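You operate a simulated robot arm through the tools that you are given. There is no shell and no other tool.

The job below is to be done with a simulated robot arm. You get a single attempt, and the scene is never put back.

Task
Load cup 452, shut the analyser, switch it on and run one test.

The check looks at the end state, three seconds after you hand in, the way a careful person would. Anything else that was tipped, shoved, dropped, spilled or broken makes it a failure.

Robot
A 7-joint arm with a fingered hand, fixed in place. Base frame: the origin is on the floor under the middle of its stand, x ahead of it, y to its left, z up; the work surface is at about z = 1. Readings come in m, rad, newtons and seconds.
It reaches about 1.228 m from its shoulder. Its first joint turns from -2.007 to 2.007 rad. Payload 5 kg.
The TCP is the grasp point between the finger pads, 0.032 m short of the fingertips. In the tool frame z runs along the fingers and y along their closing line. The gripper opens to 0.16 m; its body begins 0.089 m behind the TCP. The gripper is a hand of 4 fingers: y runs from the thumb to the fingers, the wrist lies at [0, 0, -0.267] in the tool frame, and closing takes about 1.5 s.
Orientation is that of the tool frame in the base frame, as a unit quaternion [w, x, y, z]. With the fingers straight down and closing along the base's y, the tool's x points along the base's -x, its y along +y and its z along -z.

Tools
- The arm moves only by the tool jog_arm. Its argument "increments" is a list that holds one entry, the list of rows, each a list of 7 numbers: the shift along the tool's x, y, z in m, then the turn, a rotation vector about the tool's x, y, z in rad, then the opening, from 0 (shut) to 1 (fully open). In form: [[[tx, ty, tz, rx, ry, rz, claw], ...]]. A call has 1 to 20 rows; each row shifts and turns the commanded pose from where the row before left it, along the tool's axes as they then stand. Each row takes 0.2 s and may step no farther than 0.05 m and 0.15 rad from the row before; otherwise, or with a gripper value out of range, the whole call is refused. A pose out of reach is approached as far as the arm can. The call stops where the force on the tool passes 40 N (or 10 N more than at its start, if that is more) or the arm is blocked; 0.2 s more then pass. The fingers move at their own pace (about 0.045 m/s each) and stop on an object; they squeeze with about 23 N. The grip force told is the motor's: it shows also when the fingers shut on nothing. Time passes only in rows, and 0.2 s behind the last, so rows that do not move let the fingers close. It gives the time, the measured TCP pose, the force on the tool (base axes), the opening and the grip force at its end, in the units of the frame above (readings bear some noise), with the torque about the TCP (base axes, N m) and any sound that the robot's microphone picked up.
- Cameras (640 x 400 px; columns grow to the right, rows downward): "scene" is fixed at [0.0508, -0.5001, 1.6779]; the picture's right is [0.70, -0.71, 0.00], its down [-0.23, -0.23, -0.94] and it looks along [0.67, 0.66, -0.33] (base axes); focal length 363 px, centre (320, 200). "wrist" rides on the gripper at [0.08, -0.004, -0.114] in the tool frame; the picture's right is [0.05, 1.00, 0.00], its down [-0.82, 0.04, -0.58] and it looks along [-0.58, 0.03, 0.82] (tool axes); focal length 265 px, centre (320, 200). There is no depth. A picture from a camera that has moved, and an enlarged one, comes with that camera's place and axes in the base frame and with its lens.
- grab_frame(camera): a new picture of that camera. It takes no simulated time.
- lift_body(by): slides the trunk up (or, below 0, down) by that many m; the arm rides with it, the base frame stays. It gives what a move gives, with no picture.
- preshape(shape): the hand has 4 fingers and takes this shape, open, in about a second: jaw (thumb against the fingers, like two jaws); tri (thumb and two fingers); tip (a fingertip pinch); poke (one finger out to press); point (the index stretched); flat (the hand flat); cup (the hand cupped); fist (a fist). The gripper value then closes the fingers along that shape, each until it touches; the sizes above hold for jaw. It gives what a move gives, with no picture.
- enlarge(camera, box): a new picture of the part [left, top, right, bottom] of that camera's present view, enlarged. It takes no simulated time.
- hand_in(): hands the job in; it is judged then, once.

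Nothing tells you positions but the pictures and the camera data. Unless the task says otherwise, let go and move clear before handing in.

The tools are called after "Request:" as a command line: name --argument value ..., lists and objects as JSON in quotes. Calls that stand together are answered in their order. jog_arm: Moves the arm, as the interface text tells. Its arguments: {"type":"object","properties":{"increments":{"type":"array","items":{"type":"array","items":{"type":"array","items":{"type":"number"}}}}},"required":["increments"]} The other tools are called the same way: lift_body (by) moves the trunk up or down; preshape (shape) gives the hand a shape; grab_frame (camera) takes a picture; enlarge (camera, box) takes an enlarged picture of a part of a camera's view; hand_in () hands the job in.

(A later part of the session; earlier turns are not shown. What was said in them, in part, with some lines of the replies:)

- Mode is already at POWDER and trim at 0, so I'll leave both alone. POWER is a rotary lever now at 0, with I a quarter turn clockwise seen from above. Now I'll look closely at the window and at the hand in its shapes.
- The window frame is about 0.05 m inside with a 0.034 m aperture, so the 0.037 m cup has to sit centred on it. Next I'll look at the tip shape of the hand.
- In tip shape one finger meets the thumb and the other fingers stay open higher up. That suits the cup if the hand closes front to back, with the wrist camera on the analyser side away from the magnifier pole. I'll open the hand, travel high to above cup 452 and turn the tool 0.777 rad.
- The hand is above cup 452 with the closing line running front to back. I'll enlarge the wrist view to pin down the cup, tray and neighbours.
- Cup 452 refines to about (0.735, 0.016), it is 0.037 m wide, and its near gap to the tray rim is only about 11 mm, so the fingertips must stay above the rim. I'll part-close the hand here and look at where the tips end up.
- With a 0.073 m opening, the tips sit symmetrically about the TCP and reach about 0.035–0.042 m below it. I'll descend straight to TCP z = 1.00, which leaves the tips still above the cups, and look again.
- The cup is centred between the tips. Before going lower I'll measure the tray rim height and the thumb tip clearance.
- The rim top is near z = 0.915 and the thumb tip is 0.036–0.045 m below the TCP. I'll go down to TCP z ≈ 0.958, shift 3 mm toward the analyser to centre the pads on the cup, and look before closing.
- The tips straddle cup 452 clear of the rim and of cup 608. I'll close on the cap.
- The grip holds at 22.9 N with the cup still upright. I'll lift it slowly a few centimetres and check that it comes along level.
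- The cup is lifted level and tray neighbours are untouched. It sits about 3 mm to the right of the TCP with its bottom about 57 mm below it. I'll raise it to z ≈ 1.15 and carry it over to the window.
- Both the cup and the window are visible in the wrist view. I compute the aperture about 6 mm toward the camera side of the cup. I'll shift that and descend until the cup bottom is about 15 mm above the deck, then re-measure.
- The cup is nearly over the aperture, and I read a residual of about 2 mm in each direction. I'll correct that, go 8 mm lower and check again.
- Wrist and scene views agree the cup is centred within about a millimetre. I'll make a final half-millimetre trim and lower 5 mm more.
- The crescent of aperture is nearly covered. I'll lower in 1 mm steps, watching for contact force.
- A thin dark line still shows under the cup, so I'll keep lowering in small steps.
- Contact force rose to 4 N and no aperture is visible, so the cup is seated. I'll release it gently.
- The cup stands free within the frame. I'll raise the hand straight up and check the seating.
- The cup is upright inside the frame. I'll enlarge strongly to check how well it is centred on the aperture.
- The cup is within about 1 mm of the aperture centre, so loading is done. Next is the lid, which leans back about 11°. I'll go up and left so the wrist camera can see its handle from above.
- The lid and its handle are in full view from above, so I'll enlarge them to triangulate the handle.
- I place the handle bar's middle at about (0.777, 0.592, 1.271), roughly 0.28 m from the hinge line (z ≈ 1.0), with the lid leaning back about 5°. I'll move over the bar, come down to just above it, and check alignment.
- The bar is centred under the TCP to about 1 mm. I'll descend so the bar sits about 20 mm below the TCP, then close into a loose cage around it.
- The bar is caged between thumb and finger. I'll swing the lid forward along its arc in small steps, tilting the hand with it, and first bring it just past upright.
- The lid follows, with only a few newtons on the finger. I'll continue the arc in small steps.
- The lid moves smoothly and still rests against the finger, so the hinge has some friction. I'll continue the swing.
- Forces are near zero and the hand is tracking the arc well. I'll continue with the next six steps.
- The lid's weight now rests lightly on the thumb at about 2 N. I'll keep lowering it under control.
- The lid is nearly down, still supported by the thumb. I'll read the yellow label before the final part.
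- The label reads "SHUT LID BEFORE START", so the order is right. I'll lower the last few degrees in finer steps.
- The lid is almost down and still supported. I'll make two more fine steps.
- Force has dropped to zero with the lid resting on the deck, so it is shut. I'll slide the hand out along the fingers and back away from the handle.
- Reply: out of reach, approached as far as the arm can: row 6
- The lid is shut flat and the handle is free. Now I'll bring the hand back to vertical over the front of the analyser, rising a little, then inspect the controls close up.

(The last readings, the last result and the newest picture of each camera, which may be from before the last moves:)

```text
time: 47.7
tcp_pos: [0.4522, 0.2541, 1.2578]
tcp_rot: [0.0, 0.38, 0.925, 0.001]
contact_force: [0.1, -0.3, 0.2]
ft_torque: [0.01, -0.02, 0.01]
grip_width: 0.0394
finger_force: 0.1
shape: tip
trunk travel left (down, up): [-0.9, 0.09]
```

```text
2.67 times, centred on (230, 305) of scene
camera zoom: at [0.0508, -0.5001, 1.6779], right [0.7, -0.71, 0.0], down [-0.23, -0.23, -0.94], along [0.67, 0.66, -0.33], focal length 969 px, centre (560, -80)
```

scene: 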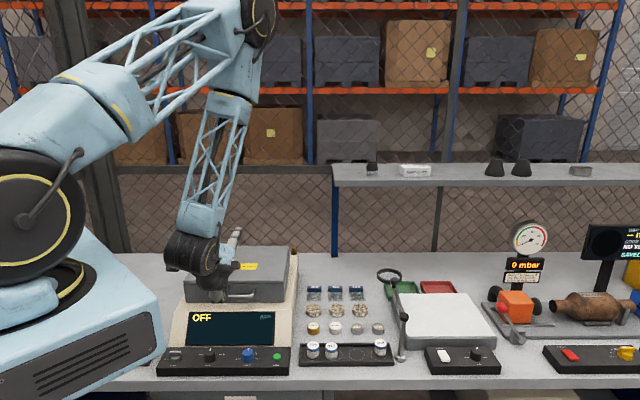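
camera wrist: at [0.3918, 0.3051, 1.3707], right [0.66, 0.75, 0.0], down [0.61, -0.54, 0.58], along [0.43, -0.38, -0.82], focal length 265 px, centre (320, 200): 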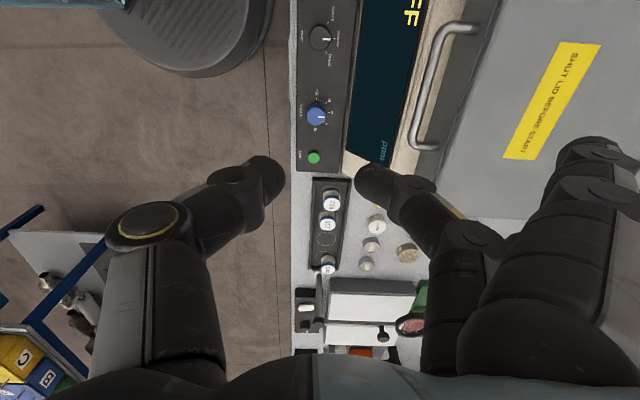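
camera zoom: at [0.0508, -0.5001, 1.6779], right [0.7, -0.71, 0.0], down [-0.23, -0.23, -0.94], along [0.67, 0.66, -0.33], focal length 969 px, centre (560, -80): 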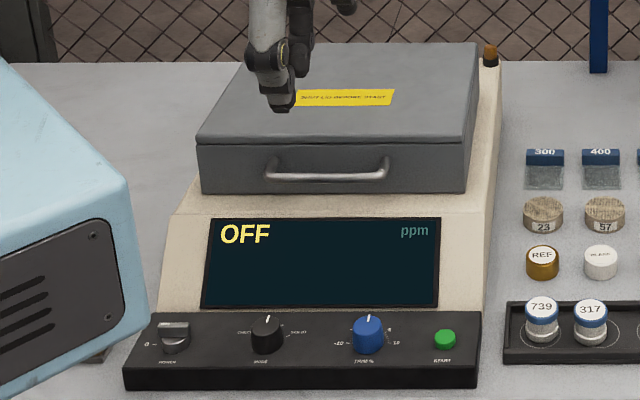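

The lid is properly shut. For the power lever I plan to pinch its bar and turn it a quarter turn clockwise, so I'll first test in free air that the wrist can make that +1.57 rad turn.

Request:
jog_arm --increments '[[[0, 0, 0, 0, 0, 0.1427, 0.25], [0, 0, 0, 0, 0, 0.1427, 0.25], [0, 0, 0, 0, 0, 0.1427, 0.25], [0, 0, 0, 0, 0, 0.1427, 0.25], [0, 0, 0, 0, 0, 0.1427, 0.25], [0, 0, 0, 0, 0, 0.1427, 0.25], [0, 0, 0, 0, 0, 0.1427, 0.25], [0, 0, 0, 0, 0, 0.1427, 0.25], [0, 0, 0, 0, 0, 0.1427, 0.25], [0, 0, 0, 0, 0, 0.1427, 0.25], [0, 0, 0, 0, 0, 0.1427, 0.25], [0, 0, 0, 0, 0, 0, 0.25]]]'

Request:
grab_frame --camera "wrist"

```text
time: 50.3
tcp_pos: [0.4523, 0.2528, 1.2562]
tcp_rot: [0.0, 0.923, 0.385, 0.0]
contact_force: [-0.4, -0.8, -0.7]
ft_torque: [0.02, 0.0, 0.01]
grip_width: 0.0398
finger_force: 0.0
shape: tip
trunk travel left (down, up): [-0.9, 0.09]
```

```text
taken
camera wrist: at [0.5051, 0.312, 1.3702], right [0.75, -0.66, 0.0], down [-0.54, -0.61, 0.58], along [-0.38, -0.43, -0.82], focal length 265 px, centre (320, 200)
```

wrist: 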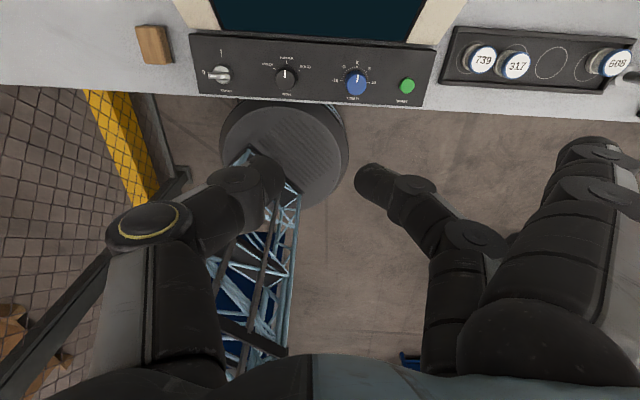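

The wrist makes the turn easily, and from here the camera reads the strip upright. I'll enlarge it to fix the lever and button positions.

Request:
enlarge --camera "wrist" --box '[180, 30, 300, 105]'

Request:
enlarge --camera "wrist" --box '[320, 30, 440, 115]'

Request:
enlarge --camera "wrist" --box '[120, 10, 240, 110]'

```text
5.33 times, centred on (240, 68) of wrist
camera zoom: at [0.5051, 0.312, 1.3702], right [0.75, -0.66, 0.0], down [-0.54, -0.61, 0.58], along [-0.38, -0.43, -0.82], focal length 1416 px, centre (747, 907)
```

zoom: 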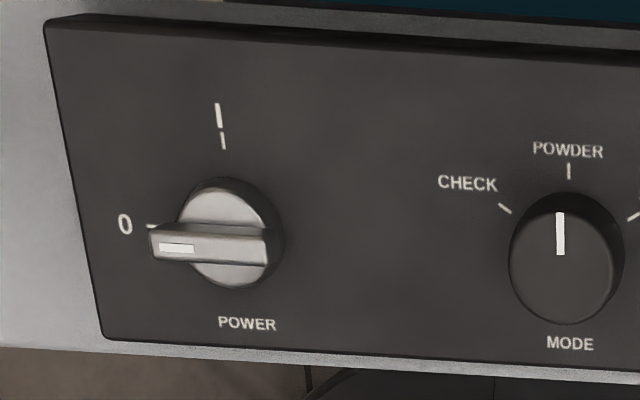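

```text
4.71 times, centred on (380, 72) of wrist
camera zoom: at [0.5051, 0.312, 1.3702], right [0.75, -0.66, 0.0], down [-0.54, -0.61, 0.58], along [-0.38, -0.43, -0.82], focal length 1249 px, centre (38, 800)
```

zoom: 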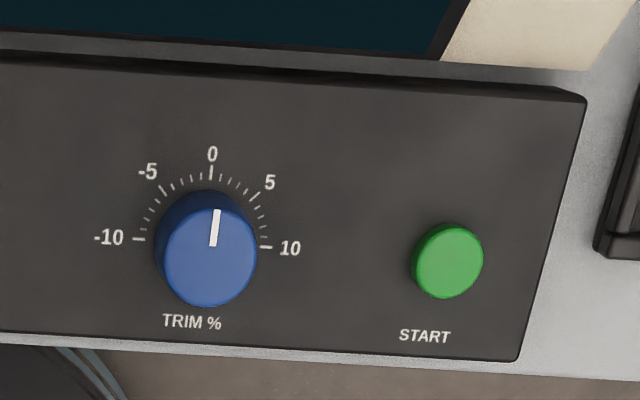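

```text
4.00 times, centred on (180, 60) of wrist
camera zoom: at [0.5051, 0.312, 1.3702], right [0.75, -0.66, 0.0], down [-0.54, -0.61, 0.58], along [-0.38, -0.43, -0.82], focal length 1062 px, centre (880, 760)
```

zoom: 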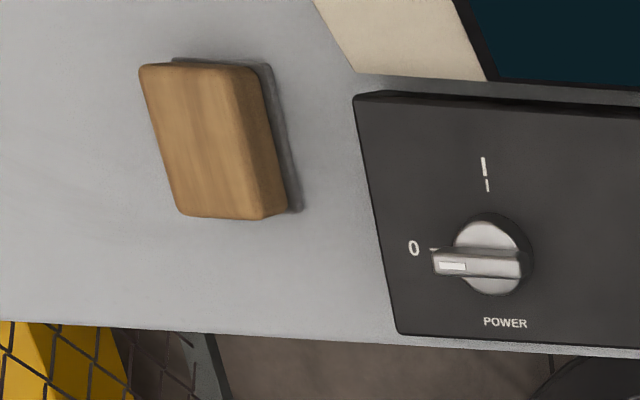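

I now have the lever top at about (0.346, 0.355, 0.950), START at (0.5445, 0.154, 0.932) and MODE's top at z ≈ 0.946. The hand's open fingers would sweep low over MODE if I turned from the present side. I'd rather start with the fingers toward the front edge, so I'll unwind the wrist the other way.

Request:
jog_arm --increments '[[[0, 0, 0, 0, 0, -0.1473, 0.25], [0, 0, 0, 0, 0, -0.1473, 0.25], [0, 0, 0, 0, 0, -0.1473, 0.25], [0, 0, 0, 0, 0, -0.1473, 0.25], [0, 0, 0, 0, 0, -0.1473, 0.25], [0, 0, 0, 0, 0, -0.1473, 0.25], [0, 0, 0, 0, 0, -0.1473, 0.25], [0, 0, 0, 0, 0, -0.1473, 0.25], [0, 0, 0, 0, 0, -0.1473, 0.25], [0, 0, 0, 0, 0, -0.1473, 0.25], [0, 0, 0, 0, 0, -0.1473, 0.25], [0, 0, 0, 0, 0, -0.1473, 0.25], [0, 0, 0, 0, 0, -0.1473, 0.25], [0, 0, 0, 0, 0, -0.1473, 0.25], [0, 0, 0, 0, 0, -0.1473, 0.25], [0, 0, 0, 0, 0, -0.1473, 0.25]]]'

Request:
jog_arm --increments '[[[0, 0, 0, 0, 0, -0.1473, 0.25], [0, 0, 0, 0, 0, -0.1473, 0.25], [0, 0, 0, 0, 0, -0.1473, 0.25], [0, 0, 0, 0, 0, -0.1473, 0.25], [0, 0, 0, 0, 0, -0.1473, 0.25], [0, 0, 0, 0, 0, -0.1473, 0.25], [0, 0, 0, 0, 0, -0.1473, 0.25], [0, 0, 0, 0, 0, -0.1473, 0.25], [0, 0, 0, 0, 0, -0.1473, 0.25], [0, 0, 0, 0, 0, -0.1473, 0.25], [0, 0, 0, 0, 0, -0.1473, 0.25], [0, 0, 0, 0, 0, -0.1473, 0.25], [0, 0, 0, 0, 0, -0.1473, 0.25], [0, 0, 0, 0, 0, -0.1473, 0.25], [0, 0, 0, 0, 0, -0.1473, 0.25], [0, 0, 0, 0, 0, -0.1473, 0.25]]]'

Request:
grab_frame --camera "wrist"

Request:
grab_frame --camera "scene"

```text
time: 53.7
tcp_pos: [0.4519, 0.2521, 1.2559]
tcp_rot: [0.0, -0.005, 1.0, 0.0]
contact_force: [0.5, 0.0, 0.1]
ft_torque: [-0.01, 0.03, 0.03]
grip_width: 0.0398
finger_force: 0.1
shape: tip
trunk travel left (down, up): [-0.9, 0.09]
```

```text
time: 57.1
tcp_pos: [0.4516, 0.2518, 1.2579]
tcp_rot: [0.0, 0.926, -0.377, 0.0]
contact_force: [0.4, -0.5, -0.3]
ft_torque: [0.03, 0.02, -0.03]
grip_width: 0.0397
finger_force: 0.0
shape: tip
trunk travel left (down, up): [-0.9, 0.09]
```

```text
taken
camera wrist: at [0.5119, 0.1982, 1.3698], right [-0.66, -0.75, 0.0], down [-0.61, 0.54, 0.58], along [-0.43, 0.38, -0.82], focal length 265 px, centre (320, 200)
```

wrist: 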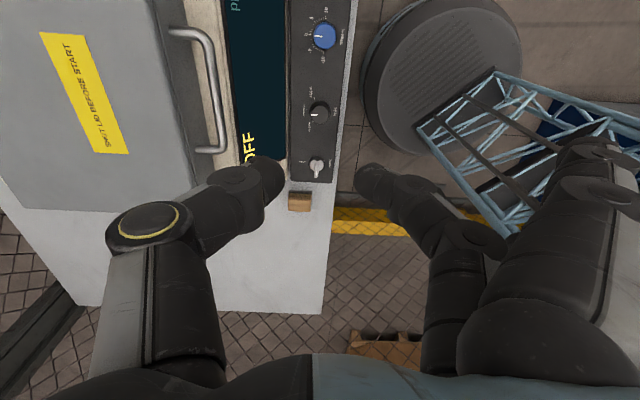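

```text
taken
```

scene: 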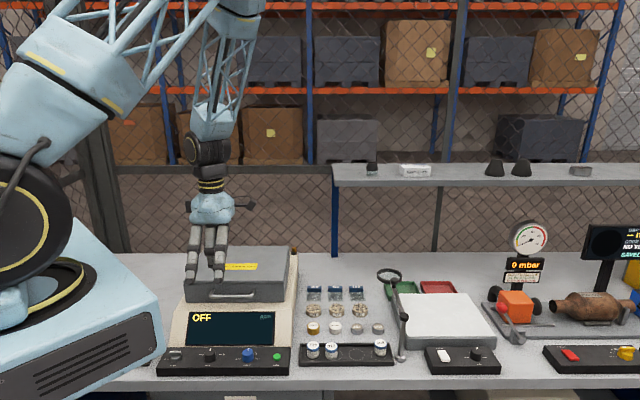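

The opposite orientation is reachable, with fingers toward the front edge and thumb toward the display. I'll move above the lever and down to z ≈ 1.06 for a closer look.

Request:
jog_arm --increments '[[[-0.0368, 0, 0, 0, 0, 0, 0.25], [-0.0368, 0, 0, 0, 0, 0, 0.25], [-0.0368, 0, 0, 0, 0, 0, 0.25], [-0.0366, 0, 0, 0, 0, 0, 0.25], [0, 0, 0.04, 0, 0, 0, 0.25], [0, 0, 0.04, 0, 0, 0, 0.25], [0, 0, 0.04, 0, 0, 0, 0.25], [0, 0, 0.04, 0, 0, 0, 0.25], [0, 0, 0.038, 0, 0, 0, 0.25], [0, 0, 0, 0, 0, 0, 0.25]]]'

Request:
grab_frame --camera "wrist"

Request:
enlarge --camera "scene" --box '[140, 240, 280, 380]'

```text
time: 59.3
tcp_pos: [0.3479, 0.3562, 1.0596]
tcp_rot: [-0.001, 0.926, -0.378, 0.001]
contact_force: [-0.7, 0.5, 0.3]
ft_torque: [-0.01, -0.03, 0.0]
grip_width: 0.0395
finger_force: 0.0
shape: tip
trunk travel left (down, up): [-0.9, 0.09]
```

```text
taken
camera wrist: at [0.4071, 0.302, 1.1734], right [-0.66, -0.75, 0.0], down [-0.61, 0.54, 0.58], along [-0.43, 0.38, -0.82], focal length 265 px, centre (320, 200)
```

wrist: 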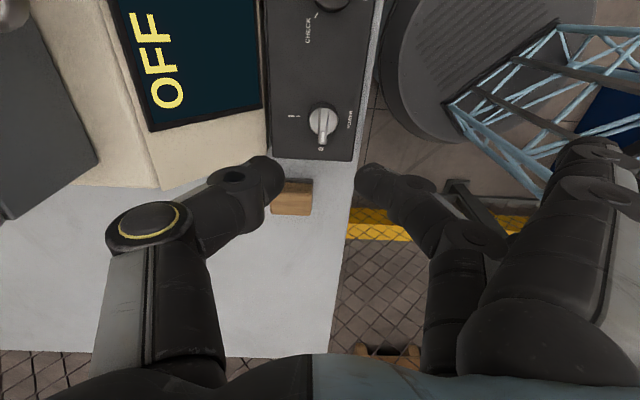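

```text
2.86 times, centred on (210, 310) of scene
camera zoom: at [0.0508, -0.5001, 1.6779], right [0.7, -0.71, 0.0], down [-0.23, -0.23, -0.94], along [0.67, 0.66, -0.33], focal length 1038 px, centre (634, -114)
```

zoom: 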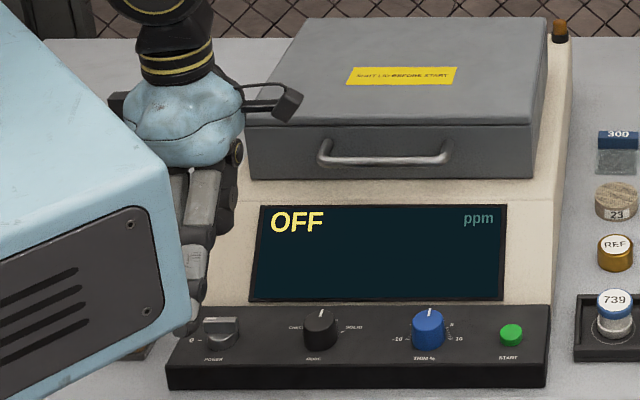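

The lever is in view between the fingers. I'll enlarge it to refine the alignment before lowering.

Request:
enlarge --camera "wrist" --box '[260, 60, 380, 200]'

Request:
enlarge --camera "scene" --box '[150, 300, 220, 370]'

```text
2.86 times, centred on (320, 130) of wrist
camera zoom: at [0.4071, 0.302, 1.1734], right [-0.66, -0.75, 0.0], down [-0.61, 0.54, 0.58], along [-0.43, 0.38, -0.82], focal length 758 px, centre (320, 400)
```

zoom: 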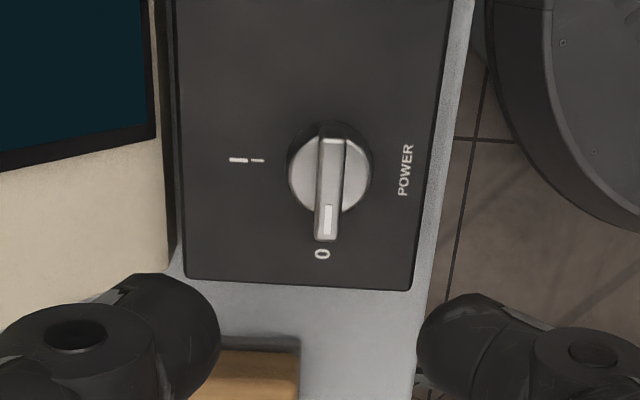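

```text
5.71 times, centred on (185, 335) of scene
camera zoom: at [0.0508, -0.5001, 1.6779], right [0.7, -0.71, 0.0], down [-0.23, -0.23, -0.94], along [0.67, 0.66, -0.33], focal length 2076 px, centre (1091, -571)
```

zoom: 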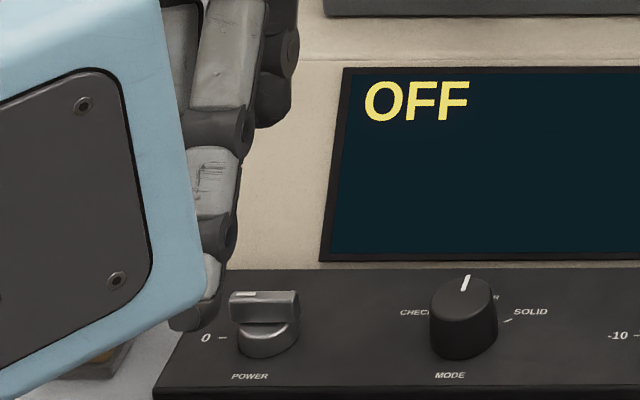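

The lever centre is about 1–2 mm off the TCP. I'll correct that and descend to TCP z ≈ 0.980 so the tips overlap the lever bar but stay above its round base.

Request:
jog_arm --increments '[[[0.0012, 0.0024, 0.02, 0, 0, 0, 0.25], [0, 0, 0.025, 0, 0, 0, 0.25], [0, 0, 0.02, 0, 0, 0, 0.25], [0, 0, 0.0145, 0, 0, 0, 0.25], [0, 0, 0, 0, 0, 0, 0.25], [0, 0, 0, 0, 0, 0, 0.25]]]'

Request:
enlarge --camera "wrist" --box '[240, 90, 400, 230]'

Request:
enlarge --camera "scene" --box '[150, 310, 220, 370]'

```text
time: 60.7
tcp_pos: [0.3466, 0.353, 0.98]
tcp_rot: [0.0, 0.926, -0.377, 0.0]
contact_force: [-0.2, -0.2, -0.2]
ft_torque: [-0.01, 0.01, 0.02]
grip_width: 0.0396
finger_force: 0.0
shape: tip
trunk travel left (down, up): [-0.9, 0.09]
```

```text
2.86 times, centred on (320, 160) of wrist
camera zoom: at [0.4068, 0.2992, 1.0926], right [-0.66, -0.75, 0.0], down [-0.61, 0.54, 0.58], along [-0.43, 0.38, -0.82], focal length 758 px, centre (320, 314)
```

zoom: 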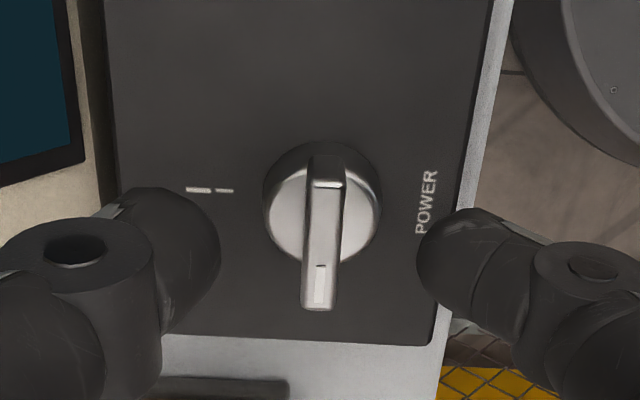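

```text
6.67 times, centred on (185, 340) of scene
camera zoom: at [0.0508, -0.5001, 1.6779], right [0.7, -0.71, 0.0], down [-0.23, -0.23, -0.94], along [0.67, 0.66, -0.33], focal length 2422 px, centre (1220, -733)
```

zoom: 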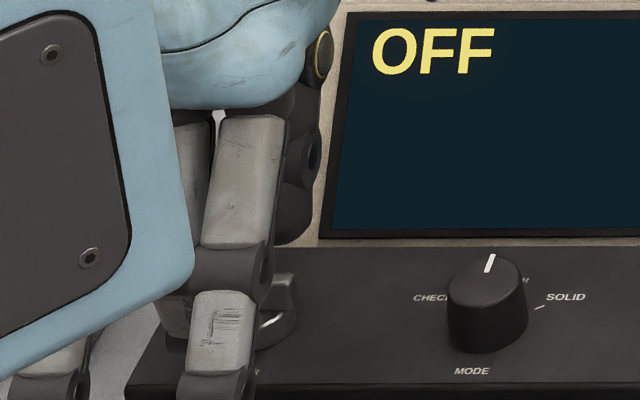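

The lever sits centred between the tips, so I'll close on it.

Request:
jog_arm --increments '[[[0, 0, 0, 0, 0, 0, 0.15], [0, 0, 0, 0, 0, 0, 0.08], [0, 0, 0, 0, 0, 0, 0], [0, 0, 0, 0, 0, 0, 0], [0, 0, 0, 0, 0, 0, 0]]]'

Request:
enlarge --camera "wrist" --box '[240, 90, 400, 230]'

Request:
enlarge --camera "scene" --box '[150, 310, 220, 370]'

```text
time: 61.9
tcp_pos: [0.3468, 0.3534, 0.9798]
tcp_rot: [0.001, 0.926, -0.378, 0.0]
contact_force: [-0.9, -0.4, 0.9]
ft_torque: [-0.01, 0.01, -0.01]
grip_width: 0.0013
finger_force: 23.4
shape: tip
trunk travel left (down, up): [-0.9, 0.09]
```

```text
2.86 times, centred on (320, 160) of wrist
camera zoom: at [0.4066, 0.299, 1.0928], right [-0.66, -0.75, 0.0], down [-0.61, 0.54, 0.58], along [-0.43, 0.38, -0.82], focal length 758 px, centre (320, 314)
```

zoom: 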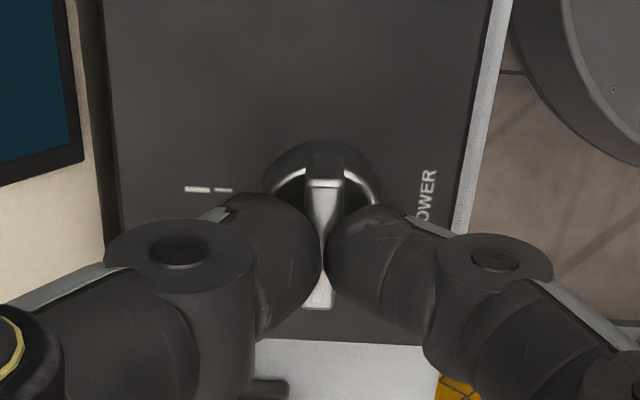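

```text
6.67 times, centred on (185, 340) of scene
camera zoom: at [0.0508, -0.5001, 1.6779], right [0.7, -0.71, 0.0], down [-0.23, -0.23, -0.94], along [0.67, 0.66, -0.33], focal length 2422 px, centre (1220, -733)
```

zoom: 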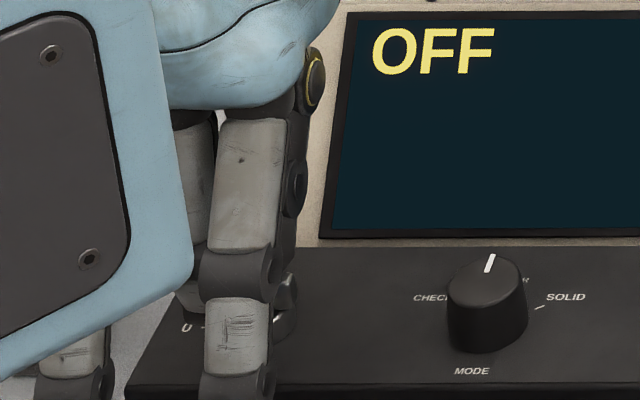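

The grip has closed on the bar at 23 N. I'll turn it clockwise about 90°.

Request:
jog_arm --increments '[[[0, 0, 0, 0, 0, 0.12, 0], [0, 0, 0, 0, 0, 0.12, 0], [0, 0, 0, 0, 0, 0.12, 0], [0, 0, 0, 0, 0, 0.12, 0], [0, 0, 0, 0, 0, 0.12, 0], [0, 0, 0, 0, 0, 0.12, 0], [0, 0, 0, 0, 0, 0, 0]]]'

Request:
grab_frame --camera "wrist"

Request:
enlarge --camera "scene" --box '[140, 290, 290, 380]'

```text
time: 63.5
tcp_pos: [0.3466, 0.3545, 0.9782]
tcp_rot: [-0.001, 0.733, -0.68, 0.001]
contact_force: [2.1, 0.6, 9.1]
ft_torque: [0.01, -0.07, 0.02]
grip_width: 0.0015
finger_force: 22.9
shape: tip
trunk travel left (down, up): [-0.9, 0.09]
```

```text
taken
camera wrist: at [0.3562, 0.2723, 1.0923], right [-0.99, -0.13, 0.0], down [-0.1, 0.81, 0.58], along [-0.07, 0.57, -0.82], focal length 265 px, centre (320, 200)
```

wrist: 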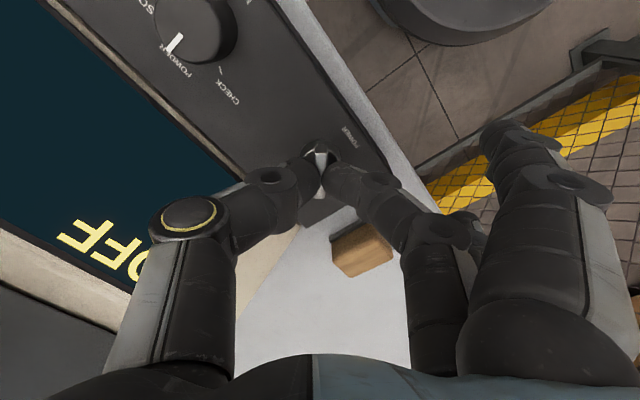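

```text
4.27 times, centred on (215, 335) of scene
camera zoom: at [0.0508, -0.5001, 1.6779], right [0.7, -0.71, 0.0], down [-0.23, -0.23, -0.94], along [0.67, 0.66, -0.33], focal length 1550 px, centre (768, -376)
```

zoom: 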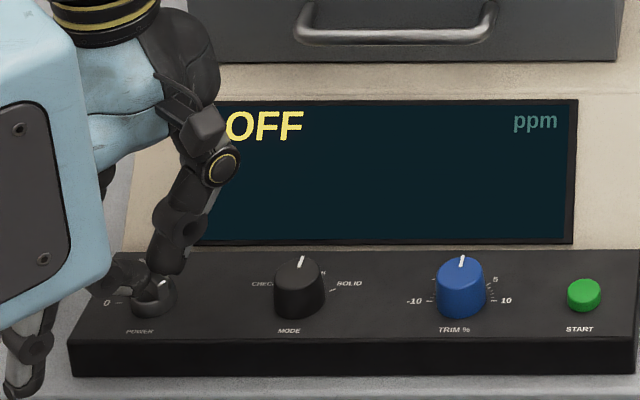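

There is a mild 9 N upward force, so the tips may be touching the base. I'll check whether the lever is turning with the hand.

Request:
enlarge --camera "wrist" --box '[250, 90, 400, 230]'

Request:
enlarge --camera "scene" --box '[155, 335, 200, 370]'

```text
2.86 times, centred on (325, 160) of wrist
camera zoom: at [0.3562, 0.2723, 1.0923], right [-0.99, -0.13, 0.0], down [-0.1, 0.81, 0.58], along [-0.07, 0.57, -0.82], focal length 758 px, centre (306, 314)
```

zoom: 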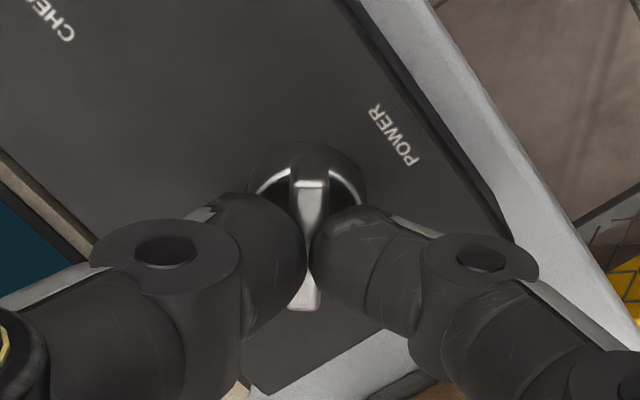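

```text
11.43 times, centred on (178, 352) of scene
camera zoom: at [0.0508, -0.5001, 1.6779], right [0.7, -0.71, 0.0], down [-0.23, -0.23, -0.94], along [0.67, 0.66, -0.33], focal length 4151 px, centre (1949, -1543)
```

zoom: 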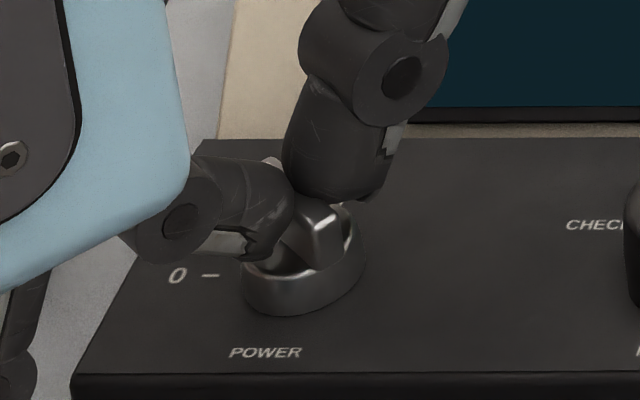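

The lever is turning with the fingers. I'll ease up 1 mm and continue to the full quarter turn.

Request:
jog_arm --increments '[[[0, 0, -0.001, 0, 0, 0.12, 0], [0, 0, 0, 0, 0, 0.12, 0], [0, 0, 0, 0, 0, 0.12, 0], [0, 0, 0, 0, 0, 0.12, 0], [0, 0, 0, 0, 0, 0.12, 0], [0, 0, 0, 0, 0, 0.12, 0], [0, 0, 0, 0, 0, 0.13, 0], [0, 0, 0, 0, 0, 0, 0]]]'

Request:
enlarge --camera "wrist" --box '[250, 90, 400, 230]'

Request:
enlarge --camera "scene" --box '[140, 290, 290, 380]'

```text
time: 65.3
tcp_pos: [0.3453, 0.3535, 0.9787]
tcp_rot: [0.0, -0.387, 0.922, 0.0]
contact_force: [-0.8, -0.4, -1.0]
ft_torque: [-0.01, -0.03, -0.01]
grip_width: 0.0011
finger_force: 23.0
shape: tip
trunk travel left (down, up): [-0.9, 0.09]
```

```text
2.86 times, centred on (325, 160) of wrist
camera zoom: at [0.2925, 0.292, 1.0938], right [-0.75, 0.66, 0.0], down [0.54, 0.61, 0.58], along [0.38, 0.43, -0.82], focal length 758 px, centre (306, 314)
```

zoom: 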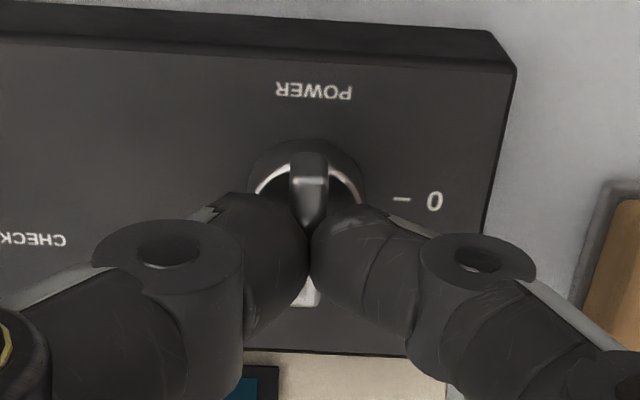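

```text
4.27 times, centred on (215, 335) of scene
camera zoom: at [0.0508, -0.5001, 1.6779], right [0.7, -0.71, 0.0], down [-0.23, -0.23, -0.94], along [0.67, 0.66, -0.33], focal length 1550 px, centre (768, -376)
```

zoom: 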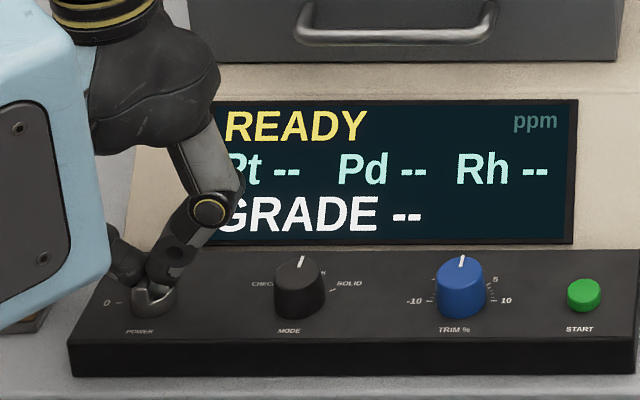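

The display reads READY, so the analyser is on. I'll let go of the lever and lift straight up.

Request:
jog_arm --increments '[[[0, 0, 0, 0, 0, 0, 0.1], [0, 0, 0, 0, 0, 0, 0.2], [0, 0, 0, 0, 0, 0, 0.22], [0, 0, 0, 0, 0, 0, 0.22], [0, 0, -0.01, 0, 0, 0, 0.22], [0, 0, -0.03, 0, 0, 0, 0.22], [0, 0, -0.04, 0, 0, 0, 0.22], [0, 0, -0.04, 0, 0, 0, 0.22], [0, 0, -0.04, 0, 0, 0, 0.22], [0, 0, 0, 0, 0, 0, 0.22]]]'

Request:
grab_frame --camera "wrist"

Request:
enlarge --camera "scene" --box '[140, 290, 290, 380]'

```text
time: 67.5
tcp_pos: [0.3476, 0.3547, 1.1407]
tcp_rot: [0.001, -0.387, 0.922, 0.0]
contact_force: [-0.3, 1.2, -0.1]
ft_torque: [-0.01, 0.01, -0.01]
grip_width: 0.0346
finger_force: 0.1
shape: tip
trunk travel left (down, up): [-0.9, 0.09]
```

```text
taken
camera wrist: at [0.2942, 0.2939, 1.2535], right [-0.75, 0.66, 0.0], down [0.54, 0.61, 0.58], along [0.38, 0.43, -0.82], focal length 265 px, centre (320, 200)
```

wrist: 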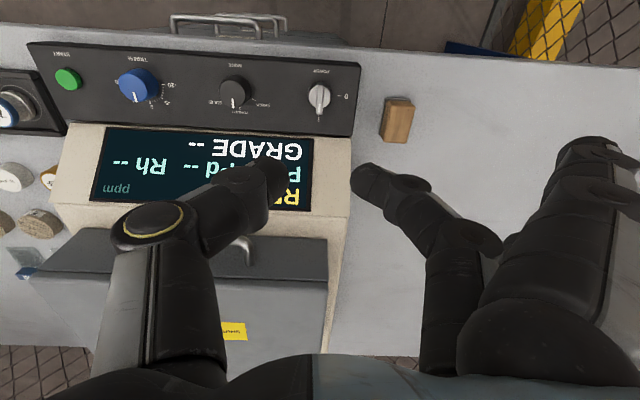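

```text
4.27 times, centred on (215, 335) of scene
camera zoom: at [0.0508, -0.5001, 1.6779], right [0.7, -0.71, 0.0], down [-0.23, -0.23, -0.94], along [0.67, 0.66, -0.33], focal length 1550 px, centre (768, -376)
```

zoom: 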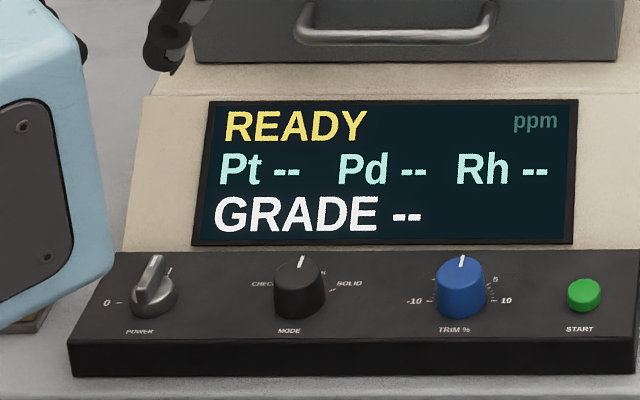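

The lever is at I and released. Next I'll close the fingertips, turn so the open fingers face the front edge, and move over to above START at z ≈ 1.14.

Request:
jog_arm --increments '[[[0, 0, 0, 0, 0, -0.1427, 0], [0, 0, 0, 0, 0, -0.1427, 0], [0, 0, 0, 0, 0, -0.1427, 0], [0, 0, 0, 0, 0, -0.1427, 0], [0, 0, 0, 0, 0, -0.1427, 0], [0, 0, 0, 0, 0, -0.1427, 0], [0, 0, 0, 0, 0, -0.1427, 0], [0, 0, 0, 0, 0, -0.1427, 0], [0, 0, 0, 0, 0, -0.1427, 0], [0, 0, 0, 0, 0, -0.1427, 0], [0, 0, 0, 0, 0, -0.1427, 0], [0.0401, 0.0009, 0, 0, 0, 0, 0], [0.0401, 0.0009, 0, 0, 0, 0, 0], [0.0401, 0.0009, 0, 0, 0, 0, 0], [0.0401, 0.0009, 0, 0, 0, 0, 0], [0.0401, 0.0009, 0, 0, 0, 0, 0], [0.0401, 0.0009, 0, 0, 0, 0, 0], [0.0401, 0.0008, 0, 0, 0, 0, 0], [0, 0, 0, 0, 0, 0, 0]]]'

Request:
grab_frame --camera "wrist"

Request:
grab_frame --camera "scene"

```text
time: 71.5
tcp_pos: [0.545, 0.1537, 1.1395]
tcp_rot: [0.0, 0.926, -0.378, 0.001]
contact_force: [-0.8, 0.6, -0.3]
ft_torque: [-0.05, -0.04, 0.0]
grip_width: 0.0
finger_force: 23.0
shape: tip
trunk travel left (down, up): [-0.9, 0.09]
```

```text
taken
camera wrist: at [0.6042, 0.0993, 1.2539], right [-0.66, -0.75, 0.0], down [-0.61, 0.54, 0.58], along [-0.43, 0.38, -0.82], focal length 265 px, centre (320, 200)
```

wrist: 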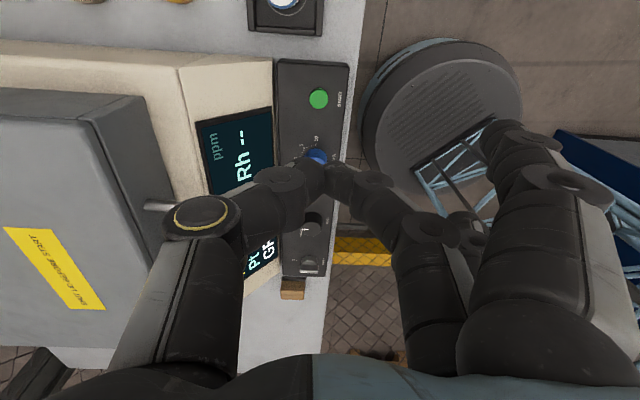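

```text
taken
```

scene: 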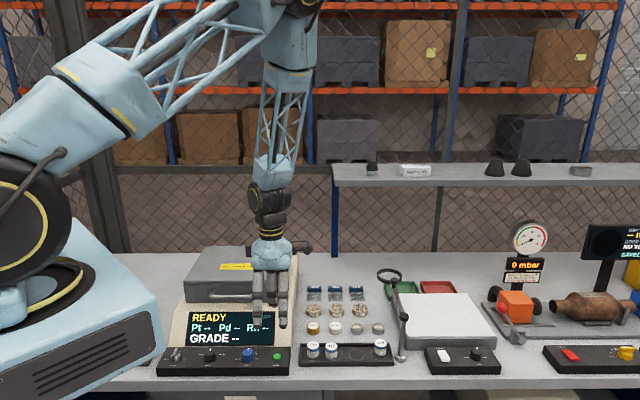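

START lies almost exactly under the TCP. I'll descend to z ≈ 1.01 and check the fingertips against the button.

Request:
jog_arm --increments '[[[0, -0.001, 0.04, 0, 0, 0, 0], [0, 0, 0.04, 0, 0, 0, 0], [0, 0, 0.03, 0, 0, 0, 0], [0, 0, 0.02, 0, 0, 0, 0], [0, 0, 0, 0, 0, 0, 0]]]'

Request:
enlarge --camera "wrist" --box '[240, 90, 400, 230]'

Request:
enlarge --camera "scene" --box '[235, 310, 325, 370]'

```text
time: 72.7
tcp_pos: [0.5445, 0.153, 1.0089]
tcp_rot: [0.0, 0.926, -0.379, 0.0]
contact_force: [1.7, -0.5, 0.3]
ft_torque: [0.0, -0.03, -0.01]
grip_width: 0.0
finger_force: 23.0
shape: tip
trunk travel left (down, up): [-0.9, 0.09]
```

```text
2.86 times, centred on (320, 160) of wrist
camera zoom: at [0.6035, 0.0982, 1.1224], right [-0.66, -0.75, 0.0], down [-0.61, 0.54, 0.58], along [-0.43, 0.38, -0.82], focal length 758 px, centre (320, 314)
```

zoom: 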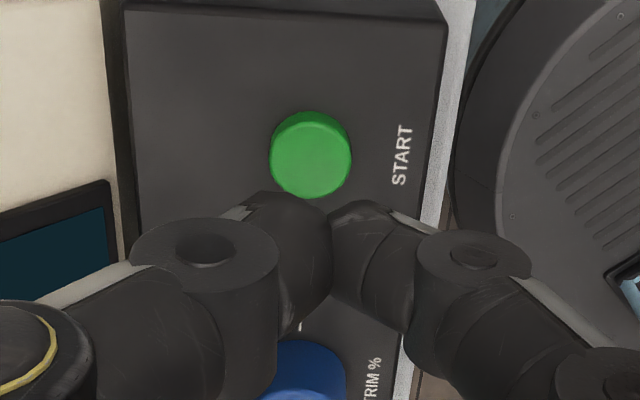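

```text
6.67 times, centred on (280, 340) of scene
camera zoom: at [0.0508, -0.5001, 1.6779], right [0.7, -0.71, 0.0], down [-0.23, -0.23, -0.94], along [0.67, 0.66, -0.33], focal length 2422 px, centre (587, -733)
```

zoom: 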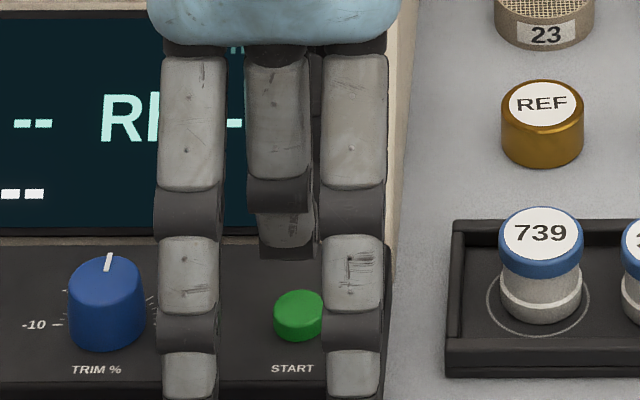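

The two open fingers hang in front of the strip, so I'll check how low their tips are before going further down.

Request:
enlarge --camera "scene" --box '[230, 300, 330, 400]'

Request:
grab_frame --camera "wrist"

```text
4.00 times, centred on (280, 350) of scene
camera zoom: at [0.0508, -0.5001, 1.6779], right [0.7, -0.71, 0.0], down [-0.23, -0.23, -0.94], along [0.67, 0.66, -0.33], focal length 1453 px, centre (480, -400)
```

zoom: 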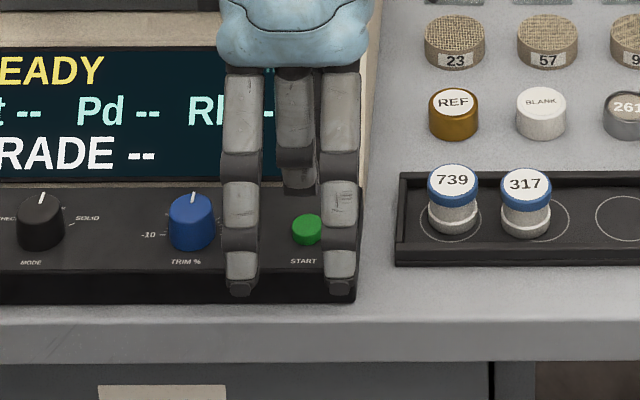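

```text
taken
camera wrist: at [0.6035, 0.0982, 1.1224], right [-0.66, -0.75, 0.0], down [-0.61, 0.54, 0.58], along [-0.43, 0.38, -0.82], focal length 265 px, centre (320, 200)
```

wrist: 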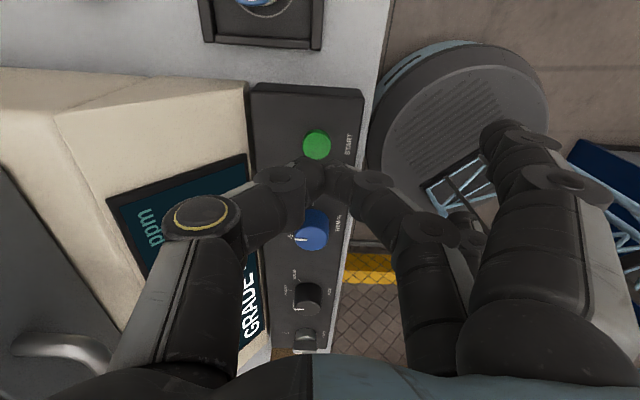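

The open fingertips hang at about z_tip ≈ TCP − 0.033, beyond the table's front edge, so they clear everything. The pinch tip is about 4 mm off the button in y, so I'll correct that and descend to just above it.

Request:
jog_arm --increments '[[[0.001, -0.004, 0.01, 0, 0, 0, 0], [0, 0, 0.01, 0, 0, 0, 0], [0, 0, 0.008, 0, 0, 0, 0], [0, 0, 0, 0, 0, 0, 0]]]'

Request:
enlarge --camera "wrist" --box '[240, 90, 400, 230]'

Request:
enlarge --camera "scene" --box '[230, 300, 330, 400]'

```text
time: 73.7
tcp_pos: [0.5468, 0.1555, 0.9823]
tcp_rot: [-0.001, 0.926, -0.378, 0.001]
contact_force: [-0.3, 0.4, 0.0]
ft_torque: [-0.01, 0.01, -0.01]
grip_width: 0.0
finger_force: 23.0
shape: tip
trunk travel left (down, up): [-0.9, 0.09]
```

```text
2.86 times, centred on (320, 160) of wrist
camera zoom: at [0.6067, 0.1005, 1.0953], right [-0.66, -0.75, 0.0], down [-0.61, 0.54, 0.58], along [-0.43, 0.38, -0.82], focal length 758 px, centre (320, 314)
```

zoom: 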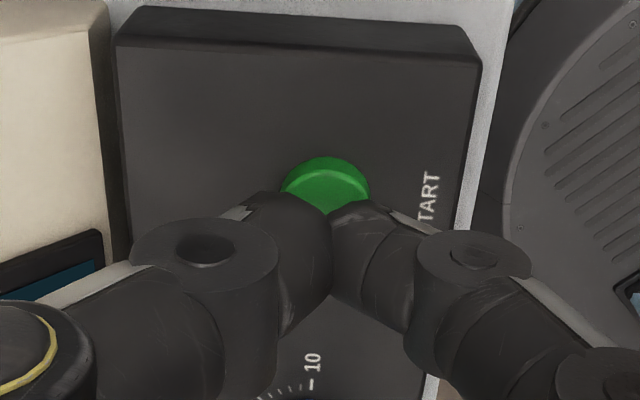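

```text
4.00 times, centred on (280, 350) of scene
camera zoom: at [0.0508, -0.5001, 1.6779], right [0.7, -0.71, 0.0], down [-0.23, -0.23, -0.94], along [0.67, 0.66, -0.33], focal length 1453 px, centre (480, -400)
```

zoom: 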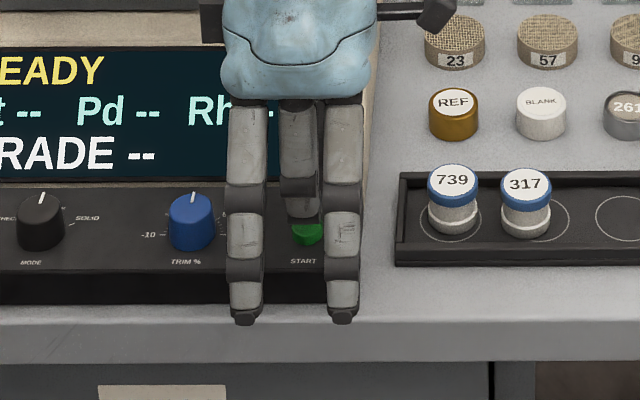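

The tips are right above START with READY still showing. I'll lower in 2 mm steps toward contact.

Request:
jog_arm --increments '[[[0, 0, 0.003, 0, 0, 0, 0], [0, 0, 0.003, 0, 0, 0, 0], [0, 0, 0.002, 0, 0, 0, 0]]]'

Request:
enlarge --camera "scene" --box '[180, 300, 330, 400]'

```text
time: 74.5
tcp_pos: [0.548, 0.1546, 0.9744]
tcp_rot: [-0.001, 0.926, -0.378, 0.001]
contact_force: [-0.1, 0.1, -0.3]
ft_torque: [0.01, 0.02, 0.01]
grip_width: 0.0
finger_force: 23.7
shape: tip
trunk travel left (down, up): [-0.9, 0.09]
```

```text
4.00 times, centred on (255, 350) of scene
camera zoom: at [0.0508, -0.5001, 1.6779], right [0.7, -0.71, 0.0], down [-0.23, -0.23, -0.94], along [0.67, 0.66, -0.33], focal length 1453 px, centre (580, -400)
```

zoom: 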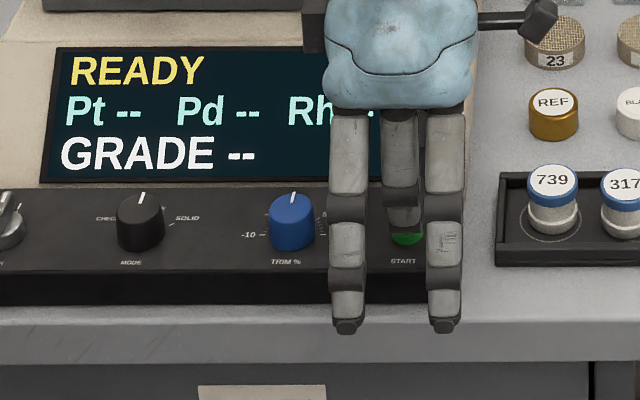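

No contact yet at z = 0.974, so I'll continue in finer steps.

Request:
jog_arm --increments '[[[0, 0, 0.002, 0, 0, 0, 0], [0, 0, 0.002, 0, 0, 0, 0]]]'

Request:
enlarge --camera "scene" --box '[180, 300, 330, 400]'

```text
time: 75.1
tcp_pos: [0.5473, 0.1552, 0.9708]
tcp_rot: [0.0, 0.926, -0.378, 0.002]
contact_force: [1.3, -1.9, 2.7]
ft_torque: [-0.07, 0.0, 0.0]
grip_width: 0.0
finger_force: 23.3
shape: tip
trunk travel left (down, up): [-0.9, 0.09]
heard: click
```

```text
4.00 times, centred on (255, 350) of scene
camera zoom: at [0.0508, -0.5001, 1.6779], right [0.7, -0.71, 0.0], down [-0.23, -0.23, -0.94], along [0.67, 0.66, -0.33], focal length 1453 px, centre (580, -400)
```

zoom: 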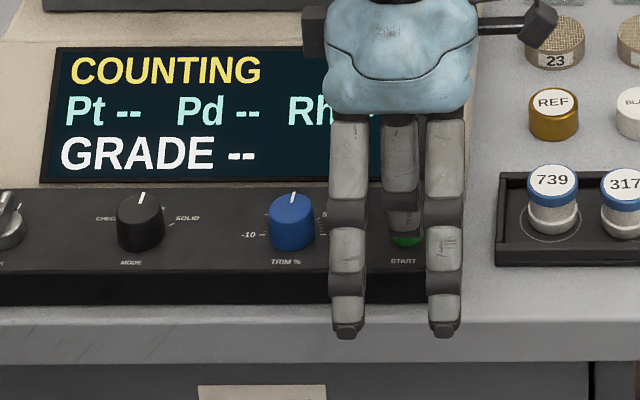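

It clicked and the display shows COUNTING, so the test is running. I'll lift straight off the button and wait for the result.

Request:
jog_arm --increments '[[[0, 0, -0.01, 0, 0, 0, 0], [0, 0, -0.02, 0, 0, 0, 0], [0, 0, -0.04, 0, 0, 0, 0], [0, 0, -0.05, 0, 0, 0, 0], [0, 0, -0.05, 0, 0, 0, 0], [0, 0, -0.05, 0, 0, 0, 0], [0, 0, -0.05, 0, 0, 0, 0], [0, 0, 0, 0, 0, 0, 0.2], [0, 0, 0, 0, 0, 0, 0.2], [0, 0, 0, 0, 0, 0, 0.2]]]'

Request:
grab_frame --camera "scene"

Request:
enlarge --camera "scene" --box '[150, 290, 300, 390]'

```text
time: 77.3
tcp_pos: [0.5502, 0.1561, 1.2408]
tcp_rot: [0.0, 0.926, -0.378, -0.001]
contact_force: [0.2, -1.3, -0.8]
ft_torque: [0.02, 0.04, 0.01]
grip_width: 0.0315
finger_force: 0.0
shape: tip
trunk travel left (down, up): [-0.9, 0.09]
```

```text
taken
```

scene: 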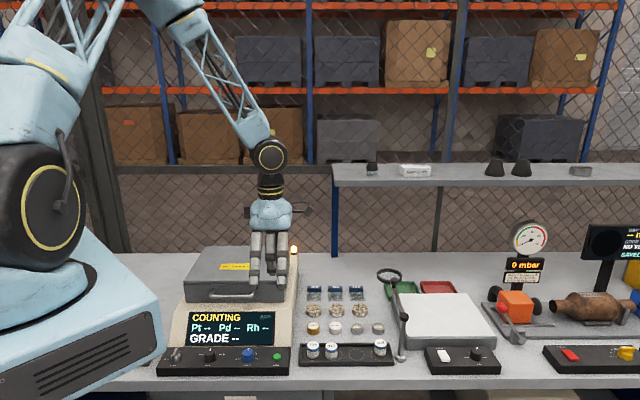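

```text
4.00 times, centred on (225, 340) of scene
camera zoom: at [0.0508, -0.5001, 1.6779], right [0.7, -0.71, 0.0], down [-0.23, -0.23, -0.94], along [0.67, 0.66, -0.33], focal length 1453 px, centre (700, -360)
```

zoom: 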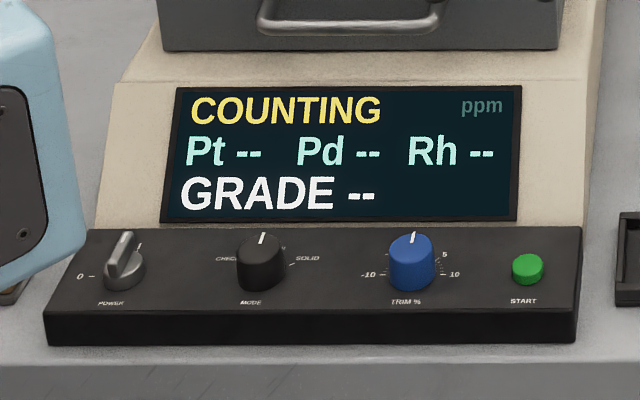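

The amber lamp is lit and the analyser is COUNTING. I'll hold still in the air and wait for the result.

Request:
jog_arm --increments '[[[0, 0, 0, 0, 0, 0, 0.2], [0, 0, 0, 0, 0, 0, 0.2], [0, 0, 0, 0, 0, 0, 0.2], [0, 0, 0, 0, 0, 0, 0.2], [0, 0, 0, 0, 0, 0, 0.2], [0, 0, 0, 0, 0, 0, 0.2], [0, 0, 0, 0, 0, 0, 0.2], [0, 0, 0, 0, 0, 0, 0.2], [0, 0, 0, 0, 0, 0, 0.2], [0, 0, 0, 0, 0, 0, 0.2], [0, 0, 0, 0, 0, 0, 0.2], [0, 0, 0, 0, 0, 0, 0.2], [0, 0, 0, 0, 0, 0, 0.2], [0, 0, 0, 0, 0, 0, 0.2], [0, 0, 0, 0, 0, 0, 0.2], [0, 0, 0, 0, 0, 0, 0.2], [0, 0, 0, 0, 0, 0, 0.2], [0, 0, 0, 0, 0, 0, 0.2], [0, 0, 0, 0, 0, 0, 0.2], [0, 0, 0, 0, 0, 0, 0.2]]]'

Request:
enlarge --camera "scene" --box '[150, 290, 300, 390]'

```text
time: 81.5
tcp_pos: [0.5489, 0.1555, 1.2397]
tcp_rot: [-0.001, 0.926, -0.379, -0.001]
contact_force: [0.0, 0.2, 0.2]
ft_torque: [0.04, -0.02, -0.01]
grip_width: 0.0316
finger_force: 0.0
shape: tip
trunk travel left (down, up): [-0.9, 0.09]
```

```text
4.00 times, centred on (225, 340) of scene
camera zoom: at [0.0508, -0.5001, 1.6779], right [0.7, -0.71, 0.0], down [-0.23, -0.23, -0.94], along [0.67, 0.66, -0.33], focal length 1453 px, centre (700, -360)
```

zoom: 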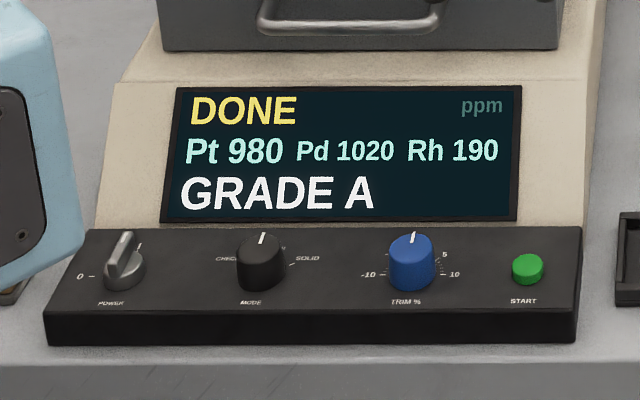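

The test finished: DONE, Pt 980, Pd 1020, Rh 190, grade A. I'll move the hand up and clear, then check that everything else is undisturbed.

Request:
jog_arm --increments '[[[0, 0, -0.04, 0, 0, 0, 0.2], [0, 0, -0.04, 0, 0, 0, 0.2], [0, 0, -0.04, 0, 0, 0, 0.2], [0, 0, -0.04, 0, 0, 0, 0.2], [0, 0, 0, 0, 0, 0, 0.2]]]'

Request:
enlarge --camera "scene" --box '[290, 280, 410, 375]'

Request:
grab_frame --camera "wrist"

Request:
grab_frame --camera "scene"

Request:
enlarge --camera "scene" --box '[160, 230, 310, 320]'

```text
time: 82.7
tcp_pos: [0.5461, 0.1554, 1.4002]
tcp_rot: [0.0, 0.926, -0.378, 0.0]
contact_force: [-0.5, -0.6, -0.4]
ft_torque: [0.03, 0.03, 0.01]
grip_width: 0.0316
finger_force: 0.0
shape: tip
trunk travel left (down, up): [-0.9, 0.09]
```

```text
4.21 times, centred on (350, 328) of scene
camera zoom: at [0.0508, -0.5001, 1.6779], right [0.7, -0.71, 0.0], down [-0.23, -0.23, -0.94], along [0.67, 0.66, -0.33], focal length 1529 px, centre (194, -337)
```

zoom: 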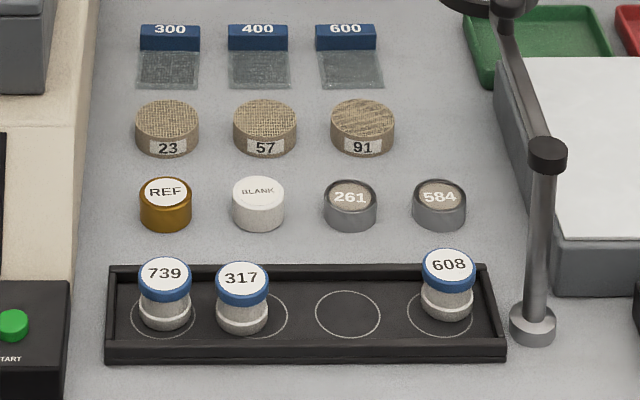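

```text
taken
camera wrist: at [0.6063, 0.1013, 1.5133], right [-0.66, -0.75, 0.0], down [-0.61, 0.54, 0.58], along [-0.43, 0.38, -0.82], focal length 265 px, centre (320, 200)
```

wrist: 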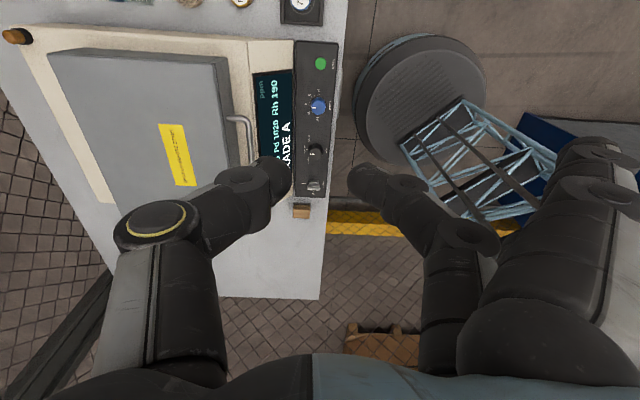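

```text
taken
```

scene: 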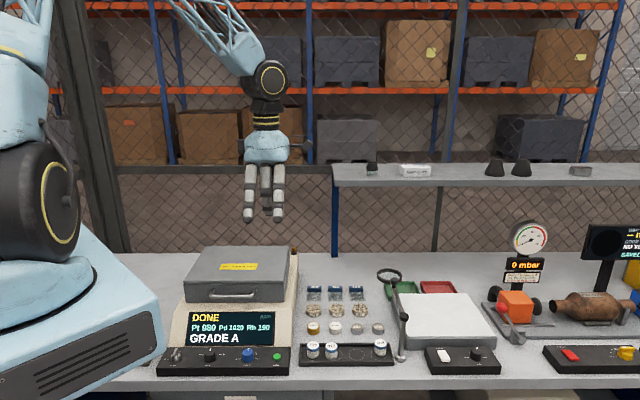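

```text
4.27 times, centred on (235, 275) of scene
camera zoom: at [0.0508, -0.5001, 1.6779], right [0.7, -0.71, 0.0], down [-0.23, -0.23, -0.94], along [0.67, 0.66, -0.33], focal length 1550 px, centre (683, -120)
```

zoom: 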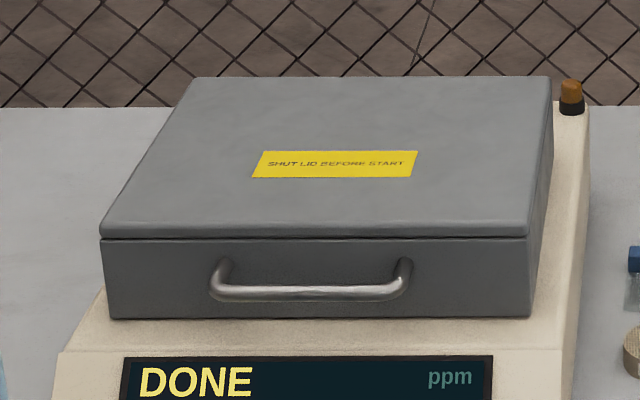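

The lid is shut flat, the display shows DONE with a result, and the other cups, discs, swatches and wood block are where they started. MODE and TRIM are unchanged and the hand is well clear, so I'm handing in.

Request:
hand_in

```text
The job is handed in.
```

Cup 452 is loaded, the lid is shut, the analyser is on, and one test ran to completion. I've handed the job in; no verdict came back.

- **Result on the display:** DONE, Pt 980 ppm, Pd 1020 ppm, Rh 190 ppm, grade A.
- **Cup:** it stands upright in the window frame, within about 1 mm of the aperture's centre. I measured that before closing the lid.
- **Lid:** I lowered it by the handle, and it sits flat on the deck.
- **Controls:** POWER is at I, and START was pressed once. MODE was already at POWDER and TRIM at 0, so I left both alone.
- **Everything else:** in the last pictures the other cups, discs, swatches and tray matched their starting positions. I checked the wood block by the analyser only by eye, and it looked unmoved.

The hand was empty and raised clear above the bench when I handed in.
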